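You operate a simulated robot arm through the tools that you are given. There is no shell and no other tool. Be economical: measure what you need, move in short steps, check, and stop when the job is done.

You run a simulated robot arm. Do the job below in one go: nothing can be reset, and whatever is moved stays where it is left.

## Task
Put some things from the top of the packing desk away. At the end: the black thumb screw from the top of the packing desk is in the upper small drawer; the blue thumb screw from the top of the packing desk is in the upper small drawer; whatever was shut is shut again. Leave all else as you found it, and nothing knocked over (what rides in a drawer may roll over).

Only the result counts: the job must be done as asked and must still hold three seconds after the hand-in. Knocking over, shifting, dropping, spilling or breaking anything else fails it.

## Robot
A 6-joint arm with a two-finger parallel gripper, fixed in place. Base frame: the origin is at the foot of the arm, x ahead of it, y to its left, z up. Lengths are in mm, angles in degrees, forces in N, time in s.
With the tool pointing down near the work surface it reaches from about 260 to 680 mm from the base axis. Its first joint turns from -66.0 to 66.0 degrees. Payload 2.9 kg.
The TCP is the grasp point between the finger pads, 30 mm short of the fingertips. In the tool frame z runs along the fingers and y along their closing line. Largest opening 110 mm; finger width 20, thickness 10; the body of the gripper, 48 by 112 mm, starts 55 mm behind the TCP.
Orientation is that of the tool frame in the base frame, as [roll, pitch, yaw] about the fixed x, y, z axes, in that order (R = Rz(yaw) Ry(pitch) Rx(roll)). With the fingers straight down and closing along the base's y, the tool's x points along the base's -x, its y along +y and its z along -z.

## Interface
- The arm moves only by the tool drive_tool. Its argument "series" is a list that holds one entry, the list of rows, each a list of 6 numbers: the shift along the base's x, y, z in mm, then the turn, a rotation vector about the base's x, y, z in degrees. In form: [[[x, y, z, rx, ry, rz], ...]]. A call has 1 to 20 rows; each row shifts and turns the commanded pose from where the row before left it. "fingers" is the gripper command, from -1 (shut) to 1 (fully open), values between in proportion, set as the call begins (left out, the last holds). Rows are played at 5 a second. More than 50 mm and 8.6 degrees between two rows, or a gripper value outside its range, and nothing of the call is played. A pose out of reach is approached as far as the arm can. The call stops where the force on the tool passes 40 N (or 10 N more than at its start, if that is more) or the arm is blocked; 0.2 s more then pass. Each finger travels about 108 mm/s and halts on what it meets, pressing with about 28 N; the grip force reading is that of the motor and also rises with nothing between the fingers. The clock runs only during rows and for 0.2 s after the last one: add rows that do not move to give the fingers time. The reply holds the time, the measured pose of the TCP, the force on the tool along the base axes, the opening and the grip force, in the units named above and with some noise, with the torque about the TCP (base axes, N m) and any sound that the robot's microphone picked up.
- Cameras (640 x 400 px; columns grow to the right, rows downward): "scene" is fixed at [57, 420.4, 1382.4]; the picture's right is [-0.90, -0.43, 0.00], its down [-0.26, 0.54, -0.80] and it looks along [0.34, -0.73, -0.60] (base axes); focal length 363 px, centre (320, 200). "wrist" rides on the gripper at [72, 17, -103] in the tool frame; the picture's right is [-0.23, 0.97, 0.00], its down [-0.76, -0.18, -0.62] and it looks along [-0.61, -0.14, 0.78] (tool axes); focal length 222 px, centre (320, 200). There is no depth. A picture from a camera that has moved, and an enlarged one, comes with that camera's place and axes in the base frame and with its lens.
- camera(camera): a new picture of that camera. No time passes.
- zoom(camera, box): a new picture of the part [left, top, right, bottom] of that camera's present view, enlarged. No time passes.
- finish_job(): hands the job in; it is judged then, once.

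Go step by step. Nothing tells you positions but the pictures and the camera data: compare them with the known pose of the tool, close in by small moves and look again before you grip or let go. The budget is 120 turns and 84 pictures, counting those below and the enlarged ones. Unless the task says otherwise, let go and move clear before handing in, and close with one line.

The tools are called after "Call:" as a command line: name --argument value ..., lists and objects as JSON in quotes. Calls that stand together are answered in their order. drive_tool: Moves the arm, as the interface text tells. Its arguments: {"type":"object","properties":{"series":{"type":"array","items":{"type":"array","items":{"type":"array","items":{"type":"number"}}}},"fingers":{"type":"number"}},"required":["series"]} The other tools are called the same way: camera (camera) takes a picture; zoom (camera, box) takes an enlarged picture of a part of a camera's view; finish_job () hands the job in.

At the start:

```text
clock: 0.0
tcp_pos: [362.5, -36.9, 1100.1]
ee_rot: [-180.0, -0.1, 180.0]
force: [-0.4, -0.6, -0.7]
wrist_torque: [-0.01, 0.02, -0.03]
finger_gap: 110.2
gripper_force: 0.0
```

scene: 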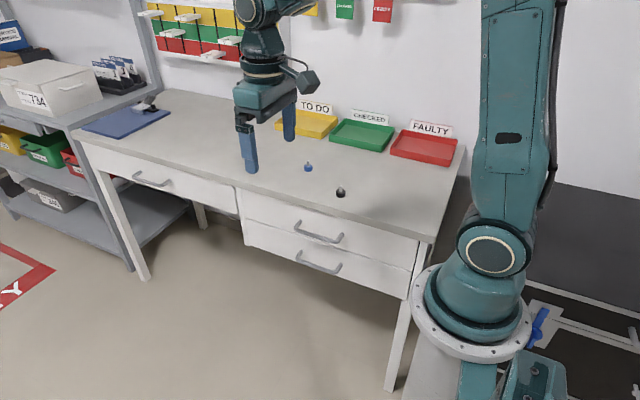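
wrist: 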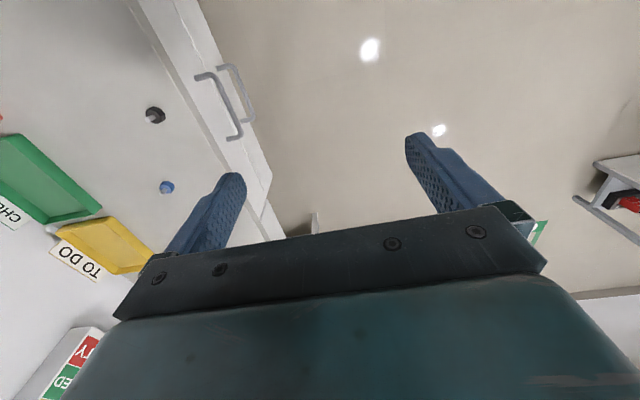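

I see the black screw near (352,-351), the blue near (498,-432), the desk top at z≈785, and the drawer fronts facing +y around y≈-290. I'll look closer at the handles and the screws first.

Call:
zoom --camera "scene" --box '[230, 170, 440, 300]'

Call:
zoom --camera "scene" --box '[280, 140, 380, 205]'

```text
3.05 times, centred on (335, 235) of scene
camera zoom: at [57.0, 420.4, 1382.4], right [-0.9, -0.43, 0.0], down [-0.26, 0.54, -0.8], along [0.34, -0.73, -0.6], focal length 1106 px, centre (274, 93)
```

zoom: 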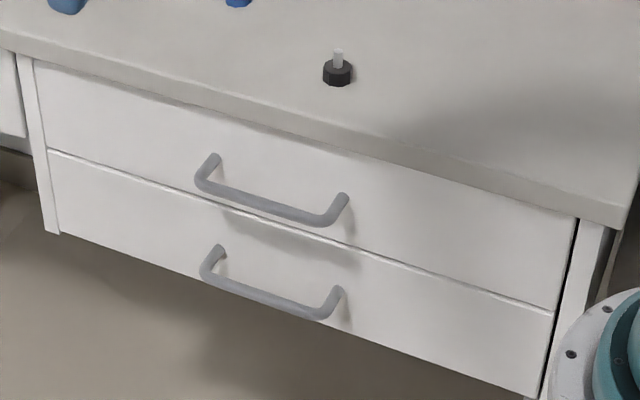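

```text
6.15 times, centred on (330, 172) of scene
camera zoom: at [57.0, 420.4, 1382.4], right [-0.9, -0.43, 0.0], down [-0.26, 0.54, -0.8], along [0.34, -0.73, -0.6], focal length 2233 px, centre (258, 369)
```

zoom: 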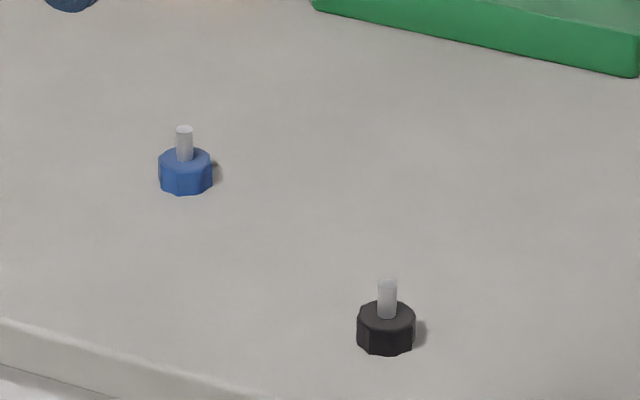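

The upper drawer's handle bar is about x 324–440, y≈-262, z≈694. I'll tilt the fingers to point at -y with the closing line vertical while descending in front of it.

Call:
drive_tool --series '[[[1.6, -5, -25, -7.5, 0, 0], [1.6, -5, -25, -7.5, 0, 0], [1.6, -5, -25, -7.5, 0, 0], [1.6, -5, -25, -7.5, 0, 0], [1.6, -5, -25, -7.5, 0, 0], [1.6, -5, -25, -7.5, 0, 0], [1.6, -5, -25, -7.5, 0, 0], [1.6, -5, -25, -7.5, 0, 0], [1.6, -5, -25, -7.5, 0, 0], [1.6, -5, -25, -7.5, 0, 0], [1.6, -5, -25, -7.5, 0, 0], [1.6, -5, -25, -7.5, 0, 0], [0, 0, 0, 0, 0, 0]]]' --fingers 0.1

```text
clock: 2.8
tcp_pos: [362.2, -95.3, 808.3]
ee_rot: [-93.5, 0.0, -179.8]
force: [-0.8, 0.0, -0.1]
wrist_torque: [0.01, 0.0, -0.04]
finger_gap: 60.3
gripper_force: 0.1
out of reach, approached as far as the arm can: row 12
```

The tilt nearly completed but the arm reports a reach limit at the last row. Let me look at where it stands.

Call:
camera --camera "scene"

Call:
camera --camera "wrist"

```text
79 pictures are left
```

scene: 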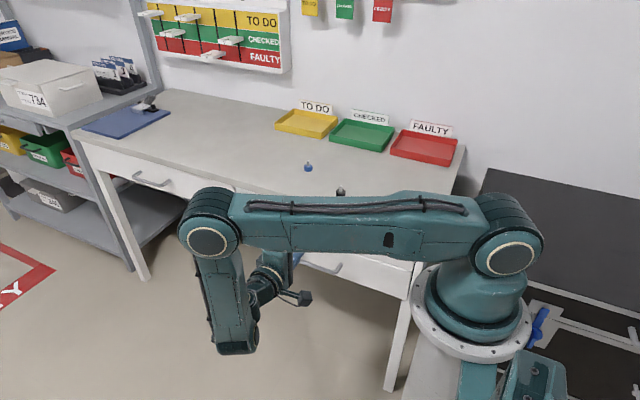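

```text
78 pictures are left
camera wrist: at [288.8, 8.5, 797.1], right [0.23, 0.06, -0.97], down [0.76, 0.61, 0.21], along [0.61, -0.79, 0.1], focal length 222 px, centre (320, 200)
```

wrist: 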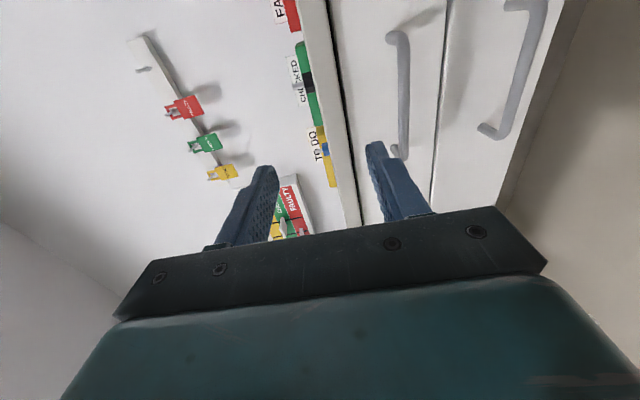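

The handle bar appears at z≈700 and the arm is fine but folded tightly. Descending in front of the handle, staying ~50 mm off it.

Call:
drive_tool --series '[[[0, -14, -20, 0, 0, 0], [0, -14, -20, 0, 0, 0], [0, -14, -20, 0, 0, 0], [0, -14, -20, 0, 0, 0], [0, -14, -20, 0, 0, 0], [0, 0, 0, 0, 0, 0]]]'

```text
clock: 4.2
tcp_pos: [356.6, -165.7, 708.9]
ee_rot: [-94.1, 0.1, -179.6]
force: [0.0, -0.1, -0.5]
wrist_torque: [0.04, 0.02, 0.0]
finger_gap: 60.6
gripper_force: 0.1
out of reach, approached as far as the arm can: row 5
```

It keeps hitting a limit at this tilt. I'll ease the tilt to about 70° and move x back toward the bar's middle.

Call:
drive_tool --series '[[[5, 0, 0, 8, 0, 0], [5, 0, 0, 8, 0, 0], [8, -10, -2, 0, 0, 0], [5, -10, -2, 0, 0, 0], [0, 0, 0, 0, 0, 0]]]'

Call:
camera --camera "wrist"

Call:
camera --camera "scene"

```text
clock: 5.4
tcp_pos: [381.6, -186.5, 704.0]
ee_rot: [-109.6, 0.1, -179.8]
force: [-1.2, -0.5, -0.1]
wrist_torque: [0.03, -0.03, 0.01]
finger_gap: 60.3
gripper_force: 0.0
```

```text
77 pictures are left
camera wrist: at [307.2, -83.2, 722.9], right [0.23, 0.33, -0.92], down [0.76, 0.53, 0.38], along [0.61, -0.78, -0.13], focal length 222 px, centre (320, 200)
```

wrist: 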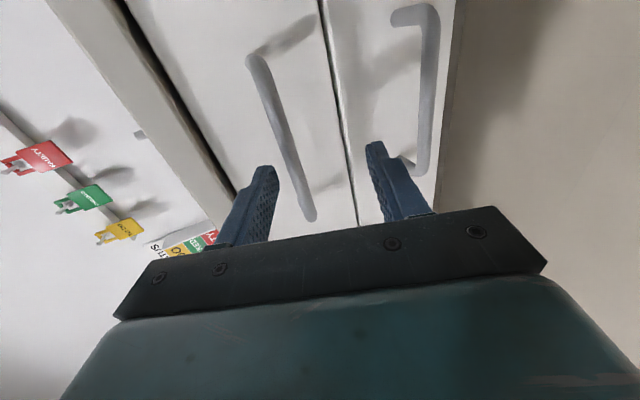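

```text
76 pictures are left
```

scene: 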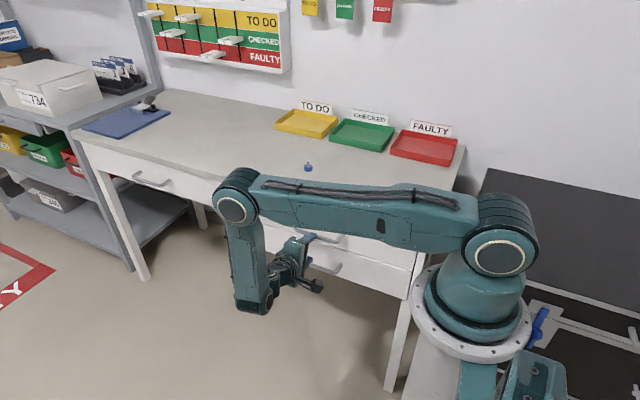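

Combining both cameras puts the bar at about (371, -245, 709). I'll narrow the fingers, line up along the tool axis and go in part-way.

Call:
drive_tool --series '[[[-3, 0, 12, 0, 0, 0], [-3, 0, 13, 0, 0, 0], [0, -12, -4, 0, 0, 0], [0, -11, -4, 0, 0, 0], [0, 0, 0, 0, 0, 0]]]' --fingers -0.15

Call:
camera --camera "wrist"

Call:
zoom --camera "scene" --box '[250, 200, 370, 290]'

```text
clock: 6.6
tcp_pos: [373.6, -209.6, 722.4]
ee_rot: [-109.4, 0.1, -179.8]
force: [-0.1, -0.1, 0.5]
wrist_torque: [-0.01, -0.02, 0.01]
finger_gap: 46.9
gripper_force: 0.0
```

```text
75 pictures are left
camera wrist: at [300.1, -105.7, 740.4], right [0.23, 0.32, -0.92], down [0.76, 0.53, 0.38], along [0.61, -0.78, -0.13], focal length 222 px, centre (320, 200)
```

wrist: 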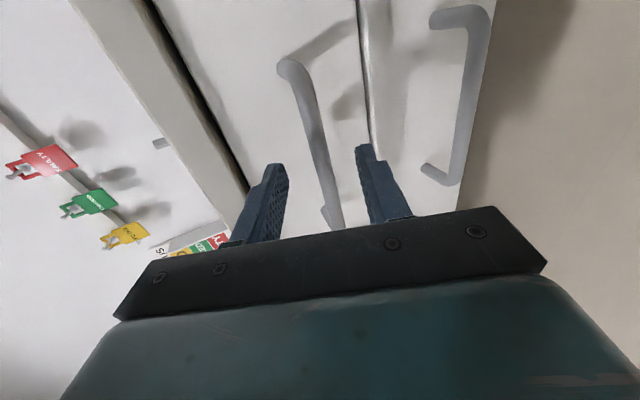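

```text
4.44 times, centred on (310, 245) of scene
camera zoom: at [57.0, 420.4, 1382.4], right [-0.9, -0.43, 0.0], down [-0.26, 0.54, -0.8], along [0.34, -0.73, -0.6], focal length 1612 px, centre (364, 0)
```

zoom: 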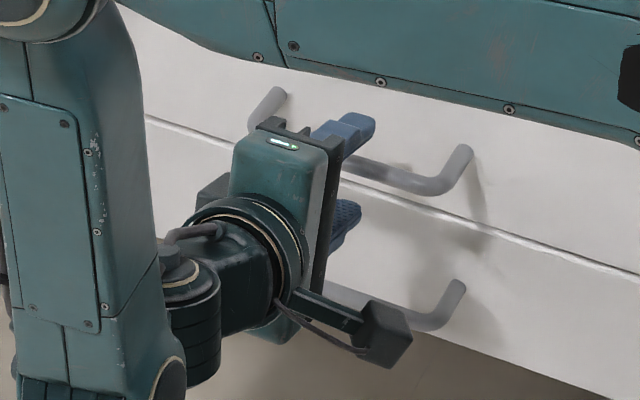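

The bar sits between the fingers. Advancing ~22 mm along the tool axis, then closing.

Call:
drive_tool --series '[[[0, -7, -2, 0, 0, 0], [0, -7, -3, 0, 0, 0], [0, -7, -2, 0, 0, 0], [0, 0, 0, 0, 0, 0]]]'

Call:
drive_tool --series '[[[0, 0, 0, 0, 0, 0], [0, 0, 0, 0, 0, 0], [0, 0, 0, 0, 0, 0], [0, 0, 0, 0, 0, 0]]]' --fingers -1

Call:
zoom --camera "scene" --box '[250, 200, 370, 290]'

```text
clock: 7.6
tcp_pos: [374.3, -230.6, 715.7]
ee_rot: [-109.3, 0.1, -179.8]
force: [0.1, 0.3, -0.5]
wrist_torque: [-0.02, -0.01, -0.01]
finger_gap: 46.6
gripper_force: 0.2
```

```text
clock: 8.6
tcp_pos: [374.3, -229.6, 714.5]
ee_rot: [-109.8, 0.0, -179.8]
force: [3.0, 1.8, -20.3]
wrist_torque: [0.17, -0.3, 0.63]
finger_gap: 11.5
gripper_force: 45.2
```

```text
4.44 times, centred on (310, 245) of scene
camera zoom: at [57.2, 420.3, 1382.4], right [-0.9, -0.43, 0.0], down [-0.26, 0.54, -0.8], along [0.34, -0.73, -0.6], focal length 1612 px, centre (364, 0)
```

zoom: 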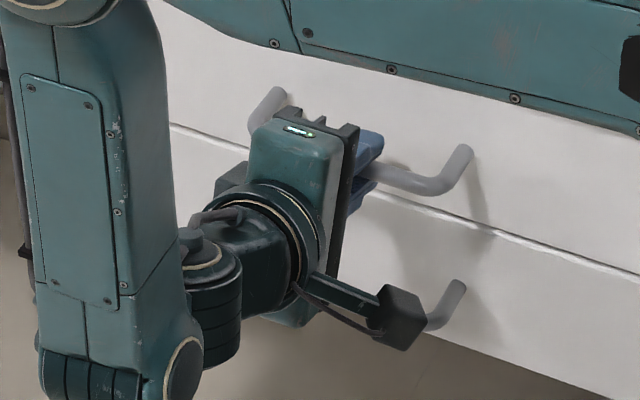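

Bar gripped (11.5 mm). Pulling the drawer out in +y in small steps.

Call:
drive_tool --series '[[[0, 0, -2, 0, 0, 0], [0, 8, 0, 0, 0, 0], [0, 10, 0, 0, 0, 0], [0, 12, 0, 0, 0, 0], [0, 12, 0, 0, 0, 0], [0, 0, 0, 0, 0, 0]]]'

```text
clock: 10.0
tcp_pos: [375.0, -187.7, 713.3]
ee_rot: [-109.4, 0.0, -179.9]
force: [4.0, -1.7, 0.8]
wrist_torque: [-0.04, 0.48, -1.26]
finger_gap: 11.5
gripper_force: 44.9
```

Call:
drive_tool --series '[[[0, 12, 0, 0, 0, 0], [0, 12, 0, 0, 0, 0], [0, 12, 0, 0, 0, 0], [0, 12, 0, 0, 0, 0], [0, 12, 0, 0, 0, 0], [0, 12, 0, 0, 0, 0], [0, 0, 0, 0, 0, 0]]]'

Call:
camera --camera "scene"

```text
clock: 11.6
tcp_pos: [375.3, -118.0, 712.9]
ee_rot: [-109.1, 0.1, -179.8]
force: [-2.6, -1.4, 20.9]
wrist_torque: [-0.25, -0.15, 0.72]
finger_gap: 12.0
gripper_force: 44.8
```

```text
72 pictures are left
```

scene: 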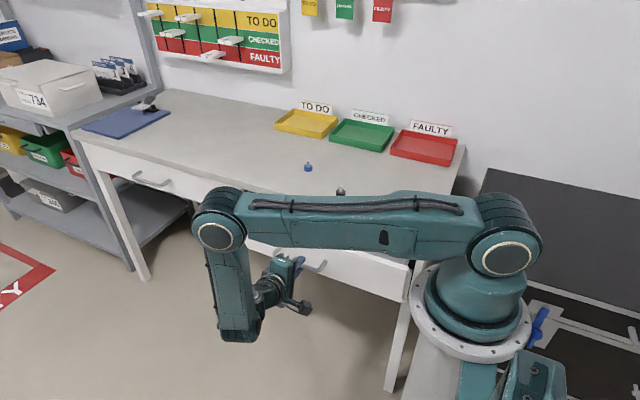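

The drawer is ~112 mm out. I'll pull a bit further.

Call:
drive_tool --series '[[[0, 10, 1, 0, 0, 0], [0, 10, 1, 0, 0, 0], [0, 10, 0, 0, 0, 0], [0, 10, 0, 0, 0, 0], [0, 0, 0, 0, 0, 0]]]'

Call:
camera --camera "wrist"

```text
clock: 12.8
tcp_pos: [373.9, -75.6, 713.5]
ee_rot: [-109.5, 0.0, -179.8]
force: [-4.4, -1.1, -3.2]
wrist_torque: [0.03, -0.21, 0.5]
finger_gap: 11.9
gripper_force: 45.2
```

```text
71 pictures are left
camera wrist: at [300.9, 27.6, 731.9], right [0.23, 0.33, -0.92], down [0.76, 0.53, 0.38], along [0.61, -0.78, -0.13], focal length 222 px, centre (320, 200)
```

wrist: 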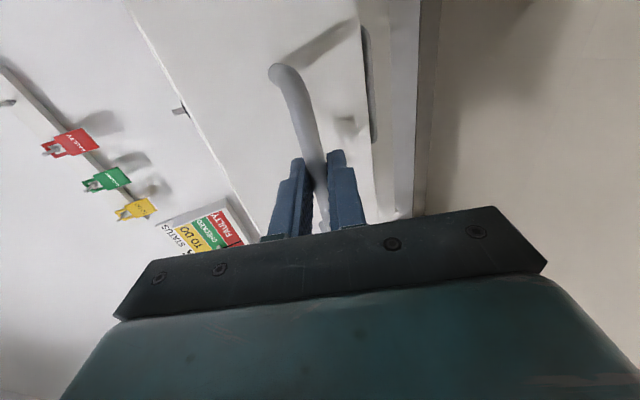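

The drawer is ~154 mm out. Releasing and backing straight off along the tool axis, then up.

Call:
drive_tool --series '[[[0, 0, 0, 0, 0, 0], [0, 0, 0, 0, 0, 0], [0, 10, 3, 0, 0, 0], [0, 10, 4, 0, 0, 0], [0, 10, 3, 0, 0, 0], [0, 10, 4, 0, 0, 0], [0, 0, 0, 0, 0, 0]]]' --fingers -0.2

Call:
camera --camera "wrist"

```text
clock: 14.4
tcp_pos: [374.7, -35.5, 728.4]
ee_rot: [-109.4, 0.1, -179.8]
force: [-0.4, -0.9, -0.1]
wrist_torque: [-0.02, -0.02, 0.03]
finger_gap: 44.0
gripper_force: 0.0
```

```text
70 pictures are left
camera wrist: at [301.1, 67.8, 746.7], right [0.23, 0.33, -0.92], down [0.76, 0.53, 0.38], along [0.61, -0.78, -0.13], focal length 222 px, centre (320, 200)
```

wrist: 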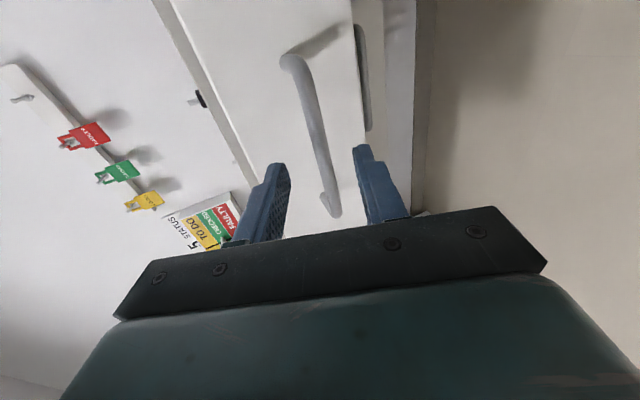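

Clear of the handle. Rising and turning the fingers back to straight down.

Call:
drive_tool --series '[[[0, 0, 35, 0, 0, 0], [0, 0, 35, 0, 0, 0], [0, 0, 35, 0, 0, 0], [0, -5, 25, 7.06, 0, 0], [0, -5, 25, 7.06, 0, 0], [0, -5, 25, 7.06, 0, 0], [0, -5, 25, 7.06, 0, 0], [0, -10, 15, 7.06, 0, 0], [0, -15, 10, 7.06, 0, 0], [0, -15, 0, 7.06, 0, 0], [0, -25, 0, 7.06, 0, 0], [0, -25, 0, 7.06, 0, 0], [0, -25, 0, 7.06, 0, 0], [-5, -30, 0, 0, 0, 0], [-5, -30, 0, 0, 0, 0], [-5, -30, 0, 0, 0, 0], [0, 0, 0, 0, 0, 0]]]'

Call:
camera --camera "scene"

Call:
camera --camera "wrist"

```text
clock: 18.0
tcp_pos: [360.4, -261.9, 959.0]
ee_rot: [179.9, 0.2, -179.9]
force: [0.1, 0.4, 0.3]
wrist_torque: [-0.03, 0.04, 0.0]
finger_gap: 44.1
gripper_force: 0.0
```

```text
69 pictures are left
```

scene: 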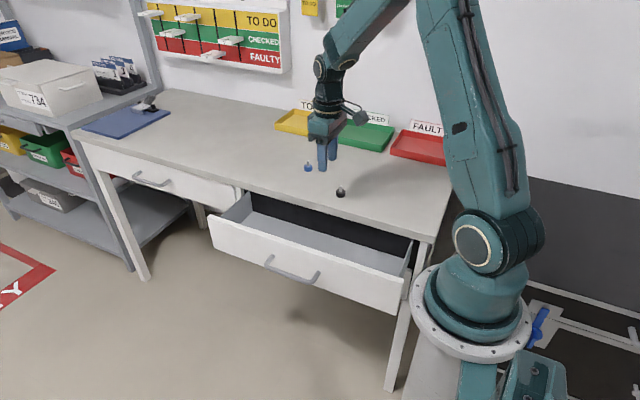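

```text
68 pictures are left
camera wrist: at [286.6, -244.5, 1061.9], right [0.23, 0.97, 0.0], down [0.76, -0.18, 0.63], along [0.61, -0.14, -0.78], focal length 222 px, centre (320, 200)
```

wrist: 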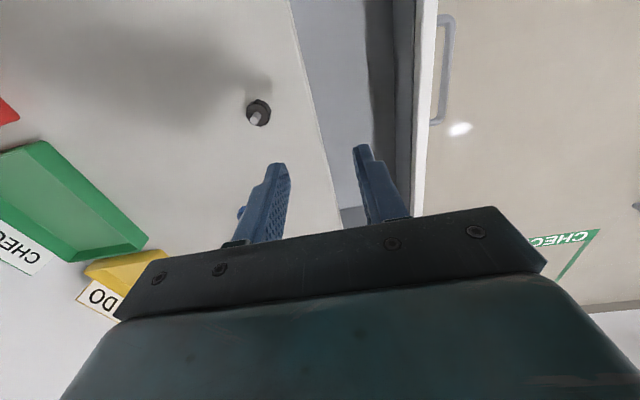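

The drawer is open and empty. The black screw's estimate is about (351,-340); I'll move above it at a lower height and look again.

Call:
drive_tool --series '[[[-3, -26, -25, 0, 0, 0], [-3, -26, -25, 0, 0, 0], [-3, -26, -25, 0, 0, 0], [0, 0, 0, 0, 0, 0]]]' --fingers 0.1

Call:
camera --camera "wrist"

Call:
zoom --camera "scene" --box '[290, 130, 390, 210]'

```text
clock: 19.0
tcp_pos: [350.6, -340.0, 882.9]
ee_rot: [179.9, 0.3, -180.0]
force: [-0.2, 0.8, -0.3]
wrist_torque: [0.0, -0.01, 0.05]
finger_gap: 60.0
gripper_force: 0.0
```

```text
67 pictures are left
camera wrist: at [277.6, -321.7, 985.7], right [0.23, 0.97, 0.0], down [0.76, -0.18, 0.63], along [0.61, -0.14, -0.78], focal length 222 px, centre (320, 200)
```

wrist: 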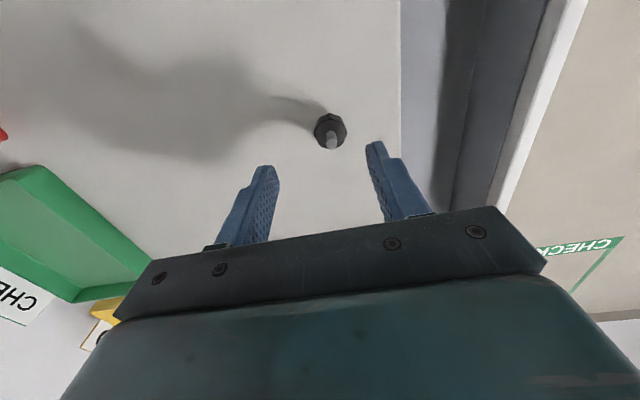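

```text
5.00 times, centred on (340, 170) of scene
camera zoom: at [57.0, 420.4, 1382.4], right [-0.9, -0.43, 0.0], down [-0.26, 0.54, -0.8], along [0.34, -0.73, -0.6], focal length 1814 px, centre (220, 350)
```

zoom: 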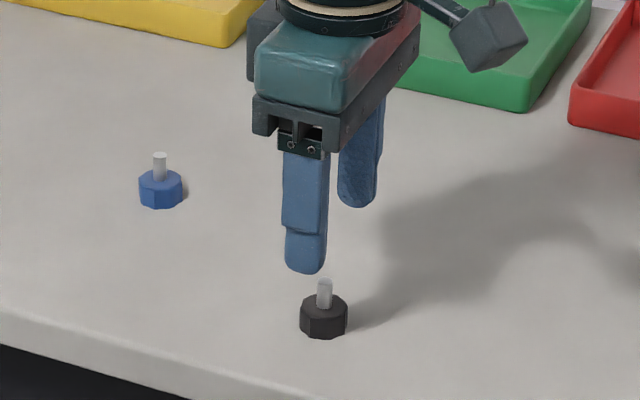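

All views agree if the desk top is at z≈800: black at about (346,-328), blue at about (484,-407). Centring on black and lowering to just above the stud.

Call:
drive_tool --series '[[[-4, 12, -8, 0, 0, 0], [0, 0, -12, 0, 0, 0], [0, 0, 0, 0, 0, 0]]]'

Call:
camera --camera "wrist"

Call:
zoom --camera "scene" --box '[300, 150, 380, 210]'

```text
clock: 19.8
tcp_pos: [347.2, -327.6, 862.7]
ee_rot: [179.9, 0.2, -180.0]
force: [0.1, 1.0, 0.4]
wrist_torque: [0.0, 0.01, -0.02]
finger_gap: 60.5
gripper_force: 0.1
```

```text
65 pictures are left
camera wrist: at [273.8, -309.8, 966.2], right [0.23, 0.97, 0.0], down [0.76, -0.18, 0.63], along [0.61, -0.14, -0.78], focal length 222 px, centre (320, 200)
```

wrist: 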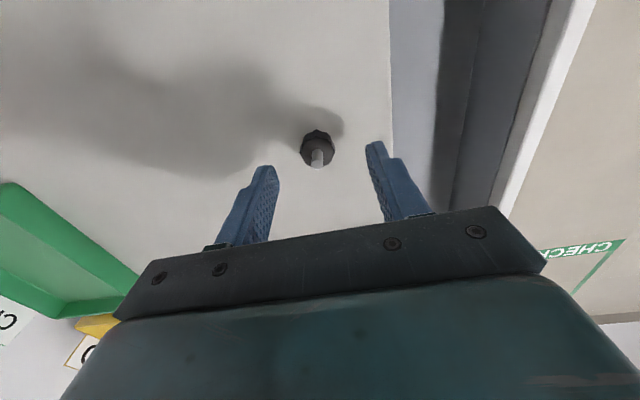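

```text
6.67 times, centred on (340, 180) of scene
camera zoom: at [57.0, 420.4, 1382.4], right [-0.9, -0.43, 0.0], down [-0.26, 0.54, -0.8], along [0.34, -0.73, -0.6], focal length 2419 px, centre (187, 333)
```

zoom: 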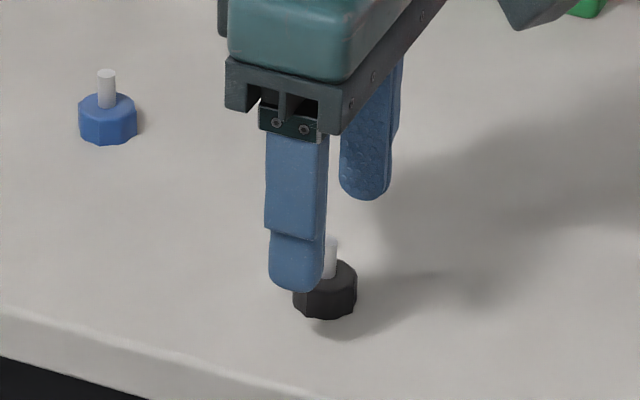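

Centred within a few mm. Descending to grip height.

Call:
drive_tool --series '[[[0, 0, -9, 0, 0, 0], [0, 0, -8, 0, 0, 0], [0, 0, -6, 0, 0, 0], [0, 0, -3, 0, 0, 0], [0, 0, 0, 0, 0, 0]]]'

Call:
camera --camera "wrist"

Call:
zoom --camera "scene" --box '[300, 150, 380, 210]'

```text
clock: 21.0
tcp_pos: [348.0, -325.8, 837.5]
ee_rot: [-180.0, 0.2, -179.9]
force: [0.0, 0.0, 0.0]
wrist_torque: [0.02, 0.0, -0.02]
finger_gap: 60.6
gripper_force: 0.1
```

```text
63 pictures are left
camera wrist: at [274.1, -309.1, 939.6], right [0.23, 0.97, 0.0], down [0.76, -0.18, 0.63], along [0.61, -0.14, -0.78], focal length 222 px, centre (320, 200)
```

wrist: 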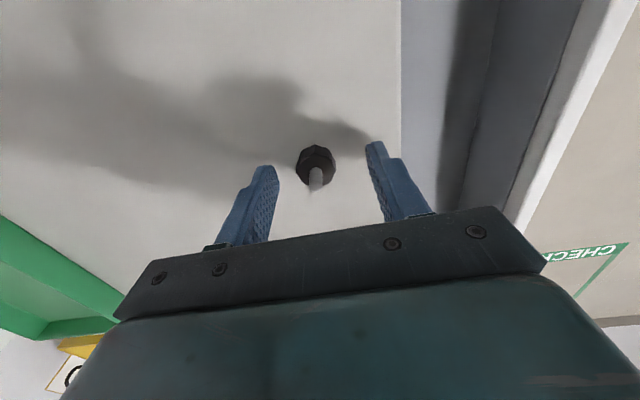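

```text
6.67 times, centred on (340, 180) of scene
camera zoom: at [57.0, 420.4, 1382.4], right [-0.9, -0.43, 0.0], down [-0.26, 0.54, -0.8], along [0.34, -0.73, -0.6], focal length 2419 px, centre (187, 333)
```

zoom: 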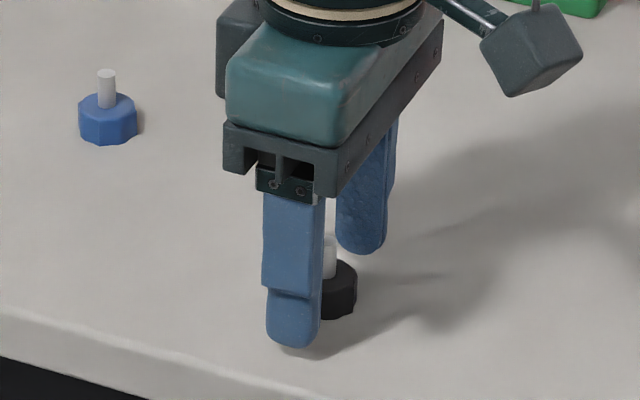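

The head is between the fingertips. Lowering 3 mm more and closing.

Call:
drive_tool --series '[[[-1, -1, -3, 0, 0, 0], [0, 0, 0, 0, 0, 0]]]'

Call:
drive_tool --series '[[[0, 0, 0, 0, 0, 0], [0, 0, 0, 0, 0, 0], [0, 0, 0, 0, 0, 0], [0, 0, 0, 0, 0, 0]]]' --fingers -1

Call:
zoom --camera "scene" --box '[300, 150, 380, 210]'

```text
clock: 21.6
tcp_pos: [346.5, -328.7, 834.9]
ee_rot: [180.0, 0.2, -179.9]
force: [-0.2, 0.0, -0.2]
wrist_torque: [0.0, 0.03, 0.01]
finger_gap: 60.6
gripper_force: 0.1
```

```text
clock: 22.6
tcp_pos: [346.0, -328.4, 834.1]
ee_rot: [180.0, 0.2, 180.0]
force: [0.0, 0.1, 1.9]
wrist_torque: [0.03, -0.01, -0.02]
finger_gap: 21.4
gripper_force: 27.6
```

```text
6.67 times, centred on (340, 180) of scene
camera zoom: at [56.9, 420.4, 1382.4], right [-0.9, -0.43, 0.0], down [-0.26, 0.54, -0.8], along [0.34, -0.73, -0.6], focal length 2419 px, centre (187, 333)
```

zoom: 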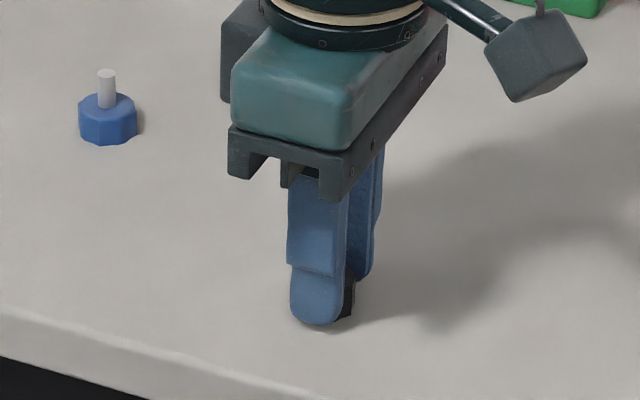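

Gripped (21.4 mm). Lifting, carrying it over the open drawer, and turning 90° so the gripper's slim side fits the opening.

Call:
drive_tool --series '[[[0, 0, 15, 0, 0, 0], [0, 0, 25, 0, 0, 0], [0, 0, 25, 0, 0, 0], [0, 0, 20, 0, 0, -7.5], [0, 11, 0, 0, 0, -7.5], [0, 11, 0, 0, 0, -7.5], [0, 11, 0, 0, 0, -7.5], [0, 11, 0, 0, 0, -7.5], [0, 11, 0, 0, 0, -7.5], [0, 11, 0, 0, 0, -7.5], [0, 11, 0, 0, 0, -7.5], [0, 11, 0, 0, 0, -7.5], [2, 11, 0, 0, 0, -7.5], [2, 11, 0, 0, 0, -7.5], [2, 11, 0, 0, 0, -7.5], [0, 0, 0, 0, 0, 0]]]'

Call:
camera --camera "wrist"

Call:
camera --camera "scene"

```text
clock: 26.0
tcp_pos: [350.6, -207.8, 920.0]
ee_rot: [-180.0, 0.1, 89.9]
force: [-0.4, -0.3, -0.6]
wrist_torque: [-0.03, -0.01, 0.03]
finger_gap: 22.7
gripper_force: 28.0
```

```text
60 pictures are left
camera wrist: at [367.8, -133.8, 1023.1], right [0.97, -0.23, 0.0], down [-0.18, -0.76, 0.63], along [-0.14, -0.61, -0.78], focal length 222 px, centre (320, 200)
```

wrist: 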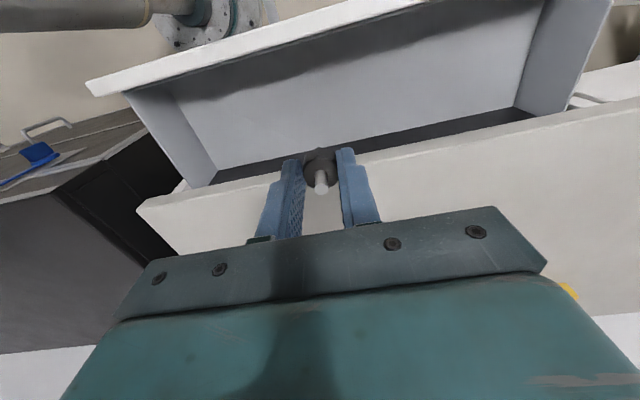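

```text
59 pictures are left
```

scene: 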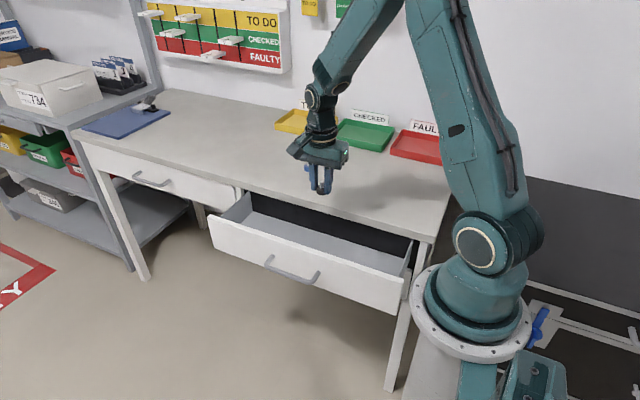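

The screw is held and centred over the drawer opening (y≈-153 to -265). Lowering partway and checking.

Call:
drive_tool --series '[[[0, 0, -40, 0, 0, 0], [0, 0, -40, 0, 0, 0], [0, 0, -40, 0, 0, 0], [0, 0, -25, 0, 0, 0], [0, 0, -20, 0, 0, 0], [0, 0, 0, 0, 0, 0]]]'

Call:
zoom --camera "scene" --box '[250, 160, 410, 280]'

Call:
camera --camera "wrist"

```text
clock: 27.4
tcp_pos: [351.4, -208.2, 753.8]
ee_rot: [179.9, 0.2, 90.1]
force: [0.2, 1.0, 0.2]
wrist_torque: [-0.01, 0.02, 0.02]
finger_gap: 23.0
gripper_force: 28.1
```

```text
3.33 times, centred on (330, 220) of scene
camera zoom: at [57.0, 420.4, 1382.4], right [-0.9, -0.43, 0.0], down [-0.26, 0.54, -0.8], along [0.34, -0.73, -0.6], focal length 1209 px, centre (287, 133)
```

zoom: 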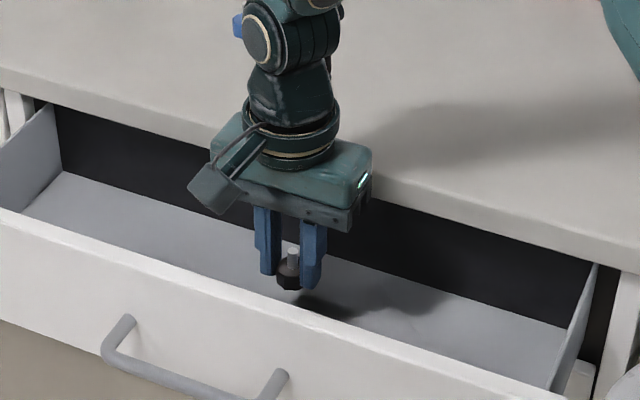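

```text
57 pictures are left
camera wrist: at [367.4, -134.1, 856.9], right [0.97, -0.23, 0.0], down [-0.18, -0.76, 0.63], along [-0.14, -0.61, -0.78], focal length 222 px, centre (320, 200)
```

wrist: 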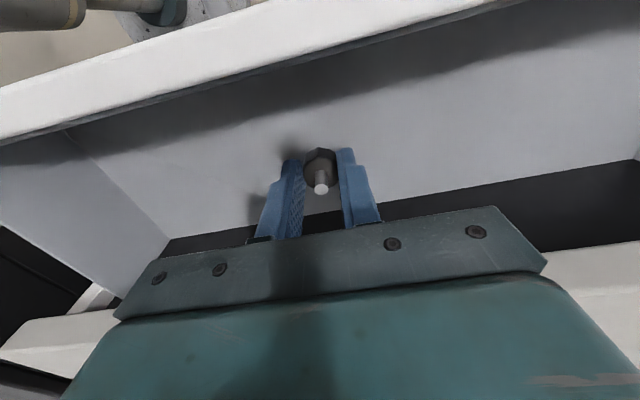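

The shadow suggests the drawer floor is a few cm below. Lowering slowly with contact checks.

Call:
drive_tool --series '[[[0, 0, -5, 0, 0, 0], [0, 0, -5, 0, 0, 0], [0, 0, -5, 0, 0, 0], [0, 0, 0, 0, 0, 0]]]'

Call:
zoom --camera "scene" --box '[280, 190, 360, 250]'

```text
clock: 28.4
tcp_pos: [351.2, -207.6, 739.6]
ee_rot: [179.9, 0.2, 90.0]
force: [0.3, 0.9, 0.0]
wrist_torque: [-0.01, 0.0, -0.03]
finger_gap: 22.7
gripper_force: 27.9
```

```text
6.67 times, centred on (320, 220) of scene
camera zoom: at [57.0, 420.4, 1382.4], right [-0.9, -0.43, 0.0], down [-0.26, 0.54, -0.8], along [0.34, -0.73, -0.6], focal length 2419 px, centre (320, 67)
```

zoom: 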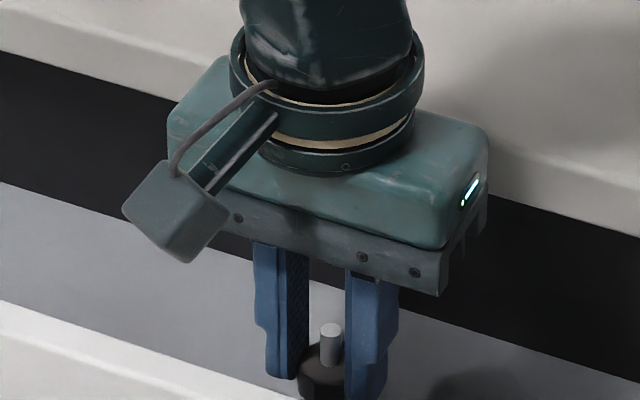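

Call:
drive_tool --series '[[[0, 0, -4, 0, 0, 0], [0, 0, -4, 0, 0, 0], [0, 0, -4, 0, 0, 0], [0, 0, 0, 0, 0, 0]]]'

Call:
zoom --camera "wrist" --box '[220, 100, 420, 230]'

```text
clock: 29.4
tcp_pos: [352.4, -206.7, 727.5]
ee_rot: [-180.0, 0.2, 90.0]
force: [-0.1, -0.4, 0.0]
wrist_torque: [0.02, 0.0, 0.01]
finger_gap: 23.1
gripper_force: 28.2
```

```text
3.08 times, centred on (320, 165) of wrist
camera zoom: at [367.8, -133.1, 830.2], right [0.97, -0.23, 0.0], down [-0.18, -0.76, 0.63], along [-0.14, -0.61, -0.78], focal length 684 px, centre (320, 308)
```

zoom: 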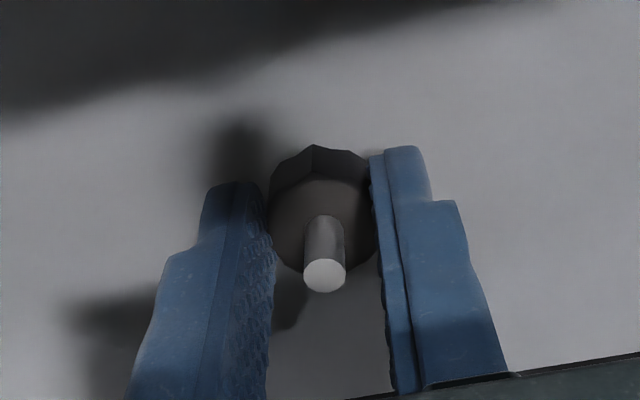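

Still a small gap to the floor. Continuing gently.

Call:
drive_tool --series '[[[0, 0, -3, 0, 0, 0], [0, 0, -3, 0, 0, 0], [0, 0, -2, 0, 0, 0], [0, 0, 0, 0, 0, 0]]]'

Call:
zoom --camera "wrist" --box '[220, 100, 420, 230]'

```text
clock: 30.4
tcp_pos: [353.1, -206.5, 720.0]
ee_rot: [179.9, 0.2, 90.0]
force: [-0.1, 0.0, 0.4]
wrist_torque: [-0.02, 0.0, 0.01]
finger_gap: 23.0
gripper_force: 27.9
```

```text
3.08 times, centred on (320, 165) of wrist
camera zoom: at [367.8, -133.4, 822.4], right [0.97, -0.23, 0.0], down [-0.18, -0.76, 0.63], along [-0.14, -0.61, -0.78], focal length 684 px, centre (320, 308)
```

zoom: 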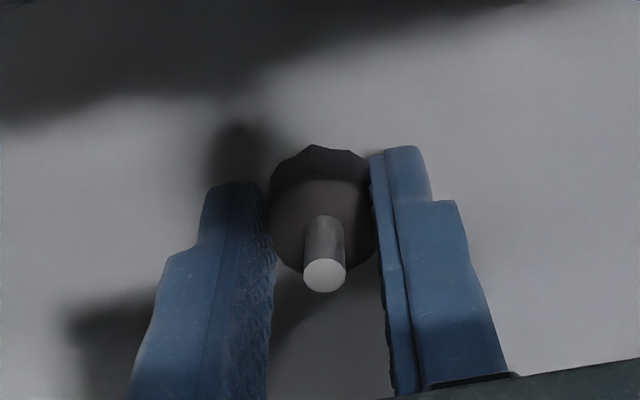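

Call:
drive_tool --series '[[[0, 0, -3, 0, 0, 0], [0, 0, -3, 0, 0, 0], [0, 0, -2, 0, 0, 0], [0, 0, 0, 0, 0, 0]]]'

Call:
zoom --camera "scene" --box '[260, 180, 380, 270]'

```text
clock: 31.4
tcp_pos: [352.0, -205.8, 710.6]
ee_rot: [180.0, 0.2, 90.0]
force: [-0.1, 0.9, -0.6]
wrist_torque: [-0.03, -0.01, 0.02]
finger_gap: 22.9
gripper_force: 27.7
```

```text
4.44 times, centred on (320, 225) of scene
camera zoom: at [57.0, 420.4, 1382.4], right [-0.9, -0.43, 0.0], down [-0.26, 0.54, -0.8], along [0.34, -0.73, -0.6], focal length 1612 px, centre (320, 89)
```

zoom: 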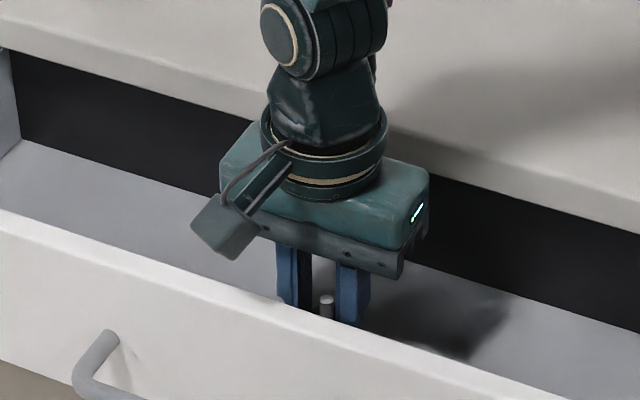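

Call:
drive_tool --series '[[[0, 0, -3, 0, 0, 0], [0, 0, -3, 0, 0, 0], [0, 0, -2, 0, 0, 0], [0, 0, 0, 0, 0, 0]]]'

Call:
zoom --camera "wrist" --box '[220, 100, 420, 230]'

```text
clock: 32.4
tcp_pos: [351.4, -206.5, 703.7]
ee_rot: [179.9, 0.3, 90.1]
force: [-3.5, 0.7, 17.9]
wrist_torque: [-0.01, 0.12, -0.04]
finger_gap: 22.8
gripper_force: 27.8
```

```text
3.08 times, centred on (320, 165) of wrist
camera zoom: at [367.9, -133.1, 807.1], right [0.97, -0.23, 0.0], down [-0.18, -0.76, 0.63], along [-0.14, -0.61, -0.78], focal length 684 px, centre (320, 308)
```

zoom: 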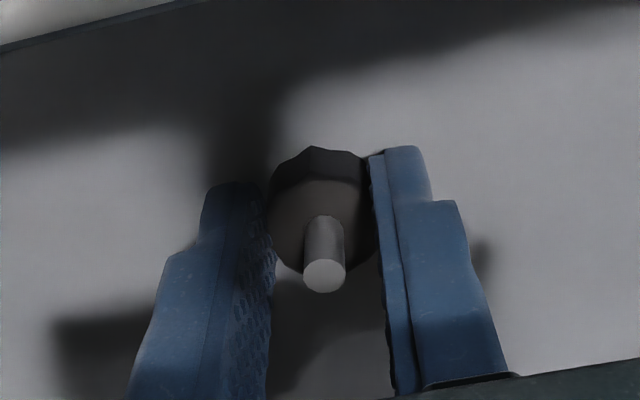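

It's touched the drawer floor (18 N at z≈704). Easing up 1 mm, opening a little, and rising.

Call:
drive_tool --series '[[[0, 0, 1, 0, 0, 0], [0, 0, 0, 0, 0, 0]]]'

Call:
drive_tool --series '[[[0, 0, 0, 0, 0, 0], [0, 0, 0, 0, 0, 0], [0, 0, 5, 0, 0, 0], [0, 0, 15, 0, 0, 0], [0, 0, 30, 0, 0, 0], [0, 0, 40, 0, 0, 0], [0, 0, 40, 0, 0, 0], [0, 0, 40, 0, 0, 0], [0, 0, 40, 0, 0, 0], [0, 0, 0, 0, 0, 0]]]' --fingers -0.15

Call:
camera --camera "wrist"

Call:
camera --camera "scene"

```text
clock: 33.0
tcp_pos: [351.8, -206.3, 704.4]
ee_rot: [179.9, 0.1, 89.9]
force: [0.4, 1.0, 4.6]
wrist_torque: [0.01, -0.05, 0.0]
finger_gap: 22.9
gripper_force: 28.3
```

```text
clock: 35.2
tcp_pos: [352.3, -207.9, 916.1]
ee_rot: [180.0, 0.3, 90.0]
force: [-0.4, -0.1, 0.1]
wrist_torque: [-0.02, -0.02, -0.02]
finger_gap: 46.7
gripper_force: 0.0
```

```text
51 pictures are left
camera wrist: at [368.4, -133.5, 1018.2], right [0.97, -0.23, 0.0], down [-0.18, -0.76, 0.63], along [-0.14, -0.61, -0.78], focal length 222 px, centre (320, 200)
```

wrist: 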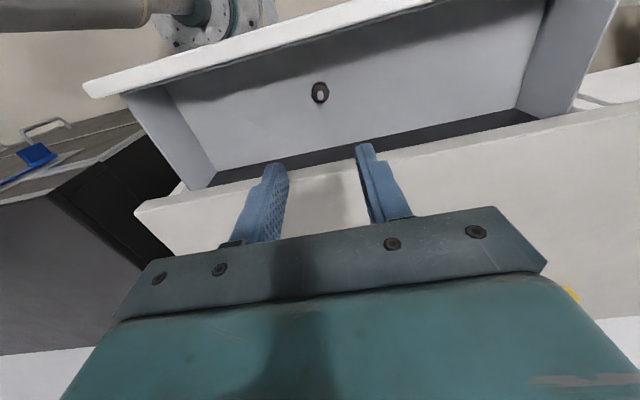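

```text
50 pictures are left
```

scene: 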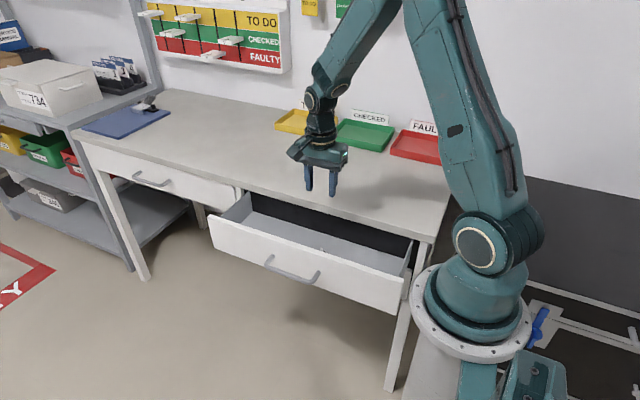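

The black screw stands in the drawer. Next, moving above the blue one at about (484,-407).

Call:
drive_tool --series '[[[22, -33, 0, 0, 0, 0], [22, -33, 0, 0, 0, 0], [22, -33, 0, 0, 0, 0], [22, -33, -10, 0, 0, 0], [22, -33, -10, 0, 0, 0], [22, -33, -20, 0, 0, 0], [0, 0, 0, 0, 0, 0]]]' --fingers 0.1

Call:
camera --camera "wrist"

Call:
zoom --camera "scene" --box '[260, 120, 360, 195]'

```text
clock: 36.8
tcp_pos: [482.3, -404.9, 874.5]
ee_rot: [-180.0, 0.2, 90.1]
force: [-0.1, -0.2, -0.1]
wrist_torque: [-0.02, -0.02, 0.0]
finger_gap: 60.3
gripper_force: 0.1
```

```text
49 pictures are left
camera wrist: at [499.8, -330.9, 976.6], right [0.97, -0.23, 0.0], down [-0.18, -0.76, 0.63], along [-0.14, -0.61, -0.78], focal length 222 px, centre (320, 200)
```

wrist: 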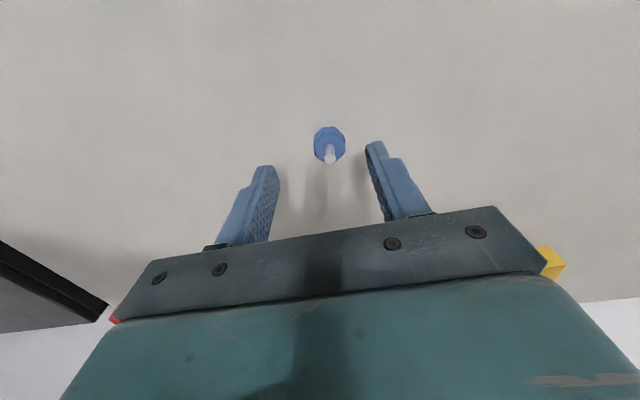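

```text
5.33 times, centred on (310, 158) of scene
camera zoom: at [57.0, 420.4, 1382.4], right [-0.9, -0.43, 0.0], down [-0.26, 0.54, -0.8], along [0.34, -0.73, -0.6], focal length 1935 px, centre (373, 427)
```

zoom: 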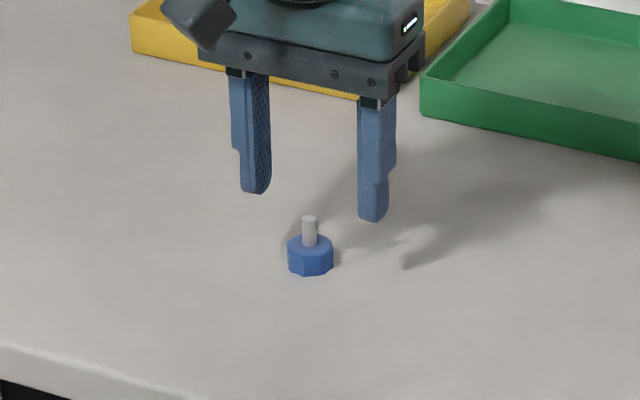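

Blue is at about (490,-406). Shifting and descending to grip height.

Call:
drive_tool --series '[[[7.5, -1, -8, 0, 0, 0], [0, 0, -10, 0, 0, 0], [0, 0, -10, 0, 0, 0], [0, 0, -8, 0, 0, 0], [0, 0, 0, 0, 0, 0]]]'

Call:
camera --camera "wrist"

Call:
zoom --camera "scene" --box '[260, 120, 360, 195]'

```text
clock: 38.0
tcp_pos: [490.8, -406.0, 837.5]
ee_rot: [-180.0, 0.2, 90.1]
force: [0.4, 0.0, 0.2]
wrist_torque: [0.0, -0.01, -0.01]
finger_gap: 60.6
gripper_force: 0.0
```

```text
47 pictures are left
camera wrist: at [507.2, -332.1, 940.9], right [0.97, -0.23, 0.0], down [-0.18, -0.76, 0.63], along [-0.14, -0.61, -0.78], focal length 222 px, centre (320, 200)
```

wrist: 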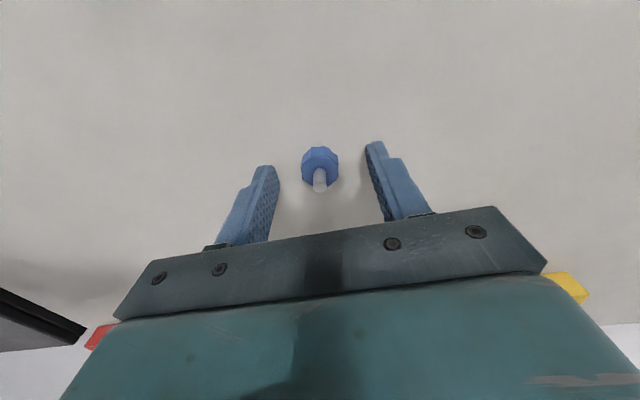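

```text
5.33 times, centred on (310, 158) of scene
camera zoom: at [57.0, 420.4, 1382.4], right [-0.9, -0.43, 0.0], down [-0.26, 0.54, -0.8], along [0.34, -0.73, -0.6], focal length 1935 px, centre (373, 427)
```

zoom: 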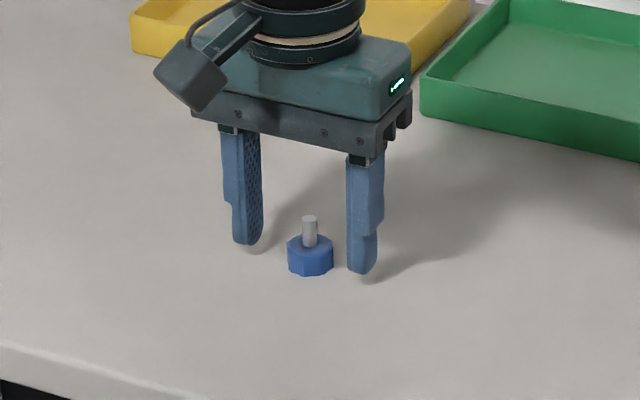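

Well aligned, matching the black screw's view. Lowering 3 mm, gripping.

Call:
drive_tool --series '[[[2, 0, -3, 0, 0, 0], [0, 0, 0, 0, 0, 0]]]'

Call:
drive_tool --series '[[[0, 0, 0, 0, 0, 0], [0, 0, 0, 0, 0, 0], [0, 0, 0, 0, 0, 0], [0, 0, 0, 0, 0, 0]]]' --fingers -1

Call:
drive_tool --series '[[[0, 0, 10, 0, 0, 0], [0, 0, 25, 0, 0, 0], [0, 0, 45, 0, 0, 0], [0, 0, 0, 0, 0, 0]]]'

Call:
camera --camera "wrist"

```text
clock: 38.6
tcp_pos: [493.8, -406.2, 835.0]
ee_rot: [179.9, 0.2, 90.0]
force: [0.6, 0.1, 0.4]
wrist_torque: [0.01, -0.01, 0.0]
finger_gap: 60.9
gripper_force: 0.0
```

```text
clock: 39.6
tcp_pos: [492.1, -406.6, 835.0]
ee_rot: [180.0, 0.2, 90.0]
force: [0.9, 0.3, 0.0]
wrist_torque: [0.0, -0.03, -0.01]
finger_gap: 22.8
gripper_force: 28.3
```

```text
clock: 40.6
tcp_pos: [492.0, -404.7, 913.7]
ee_rot: [-180.0, 0.2, 90.0]
force: [0.3, -0.3, 0.2]
wrist_torque: [0.01, 0.04, 0.01]
finger_gap: 22.6
gripper_force: 27.8
```

```text
45 pictures are left
camera wrist: at [507.9, -331.8, 1017.9], right [0.97, -0.23, 0.0], down [-0.18, -0.76, 0.63], along [-0.14, -0.61, -0.78], focal length 222 px, centre (320, 200)
```

wrist: 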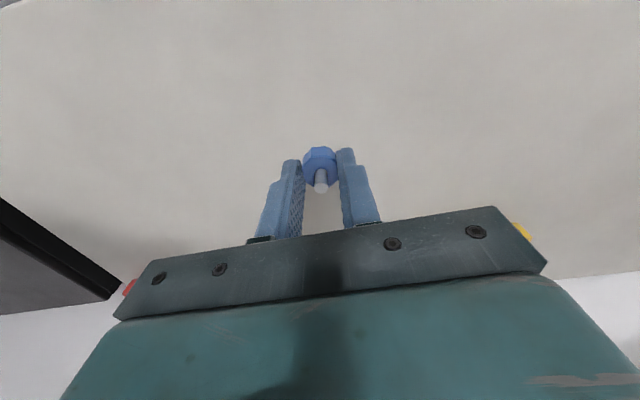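

Blue is gripped and lifted. Carrying it over the drawer at x≈425, away from the black one.

Call:
drive_tool --series '[[[-11, 33, 0, 0, 0, 0], [-11, 33, 0, 0, 0, 0], [-11, 33, 0, 0, 0, 0], [-11, 33, 0, 0, 0, 0], [-11, 33, 0, 0, 0, 0], [-11, 33, 0, 0, 0, 0], [0, 0, 0, 0, 0, 0], [0, 0, -40, 0, 0, 0], [0, 0, -40, 0, 0, 0], [0, 0, -40, 0, 0, 0], [0, 0, -30, 0, 0, 0], [0, 0, 0, 0, 0, 0]]]'

Call:
camera --camera "wrist"

Call:
zoom --camera "scene" --box '[210, 160, 410, 280]'

```text
clock: 43.2
tcp_pos: [427.5, -205.6, 765.7]
ee_rot: [-180.0, 0.1, 90.0]
force: [0.8, 0.3, -0.8]
wrist_torque: [-0.01, 0.02, 0.03]
finger_gap: 22.9
gripper_force: 28.5
```

```text
44 pictures are left
camera wrist: at [443.6, -131.6, 868.3], right [0.97, -0.23, 0.0], down [-0.18, -0.76, 0.63], along [-0.14, -0.61, -0.78], focal length 222 px, centre (320, 200)
```

wrist: 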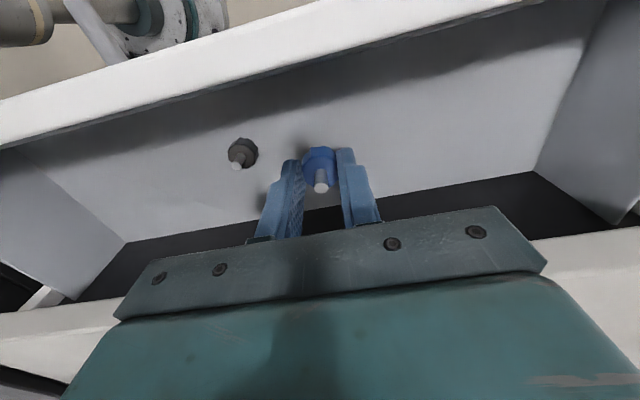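

```text
3.20 times, centred on (310, 220) of scene
camera zoom: at [57.0, 420.4, 1382.4], right [-0.9, -0.43, 0.0], down [-0.26, 0.54, -0.8], along [0.34, -0.73, -0.6], focal length 1161 px, centre (352, 136)
```

zoom: 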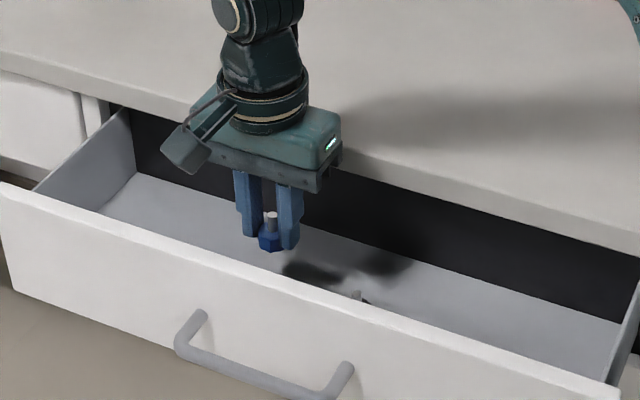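

Good. Lowering to just above the floor height found before (TCP≈705).

Call:
drive_tool --series '[[[0, 0, -20, 0, 0, 0], [0, 0, -15, 0, 0, 0], [0, 0, -12, 0, 0, 0], [0, 0, -5, 0, 0, 0], [0, 0, -4, 0, 0, 0], [0, 0, -2, 0, 0, 0], [0, 0, 0, 0, 0, 0]]]'

```text
clock: 44.8
tcp_pos: [427.8, -207.7, 707.0]
ee_rot: [-180.0, 0.3, 90.1]
force: [-0.1, -0.3, 0.4]
wrist_torque: [-0.02, -0.02, 0.0]
finger_gap: 23.0
gripper_force: 28.0
```

Call:
drive_tool --series '[[[0, 0, -2, 0, 0, 0], [0, 0, 0, 0, 0, 0]]]'

```text
clock: 45.4
tcp_pos: [426.9, -207.2, 705.4]
ee_rot: [179.9, 0.2, 90.0]
force: [-0.1, 0.3, 0.5]
wrist_torque: [0.0, 0.03, 0.02]
finger_gap: 22.7
gripper_force: 27.8
```

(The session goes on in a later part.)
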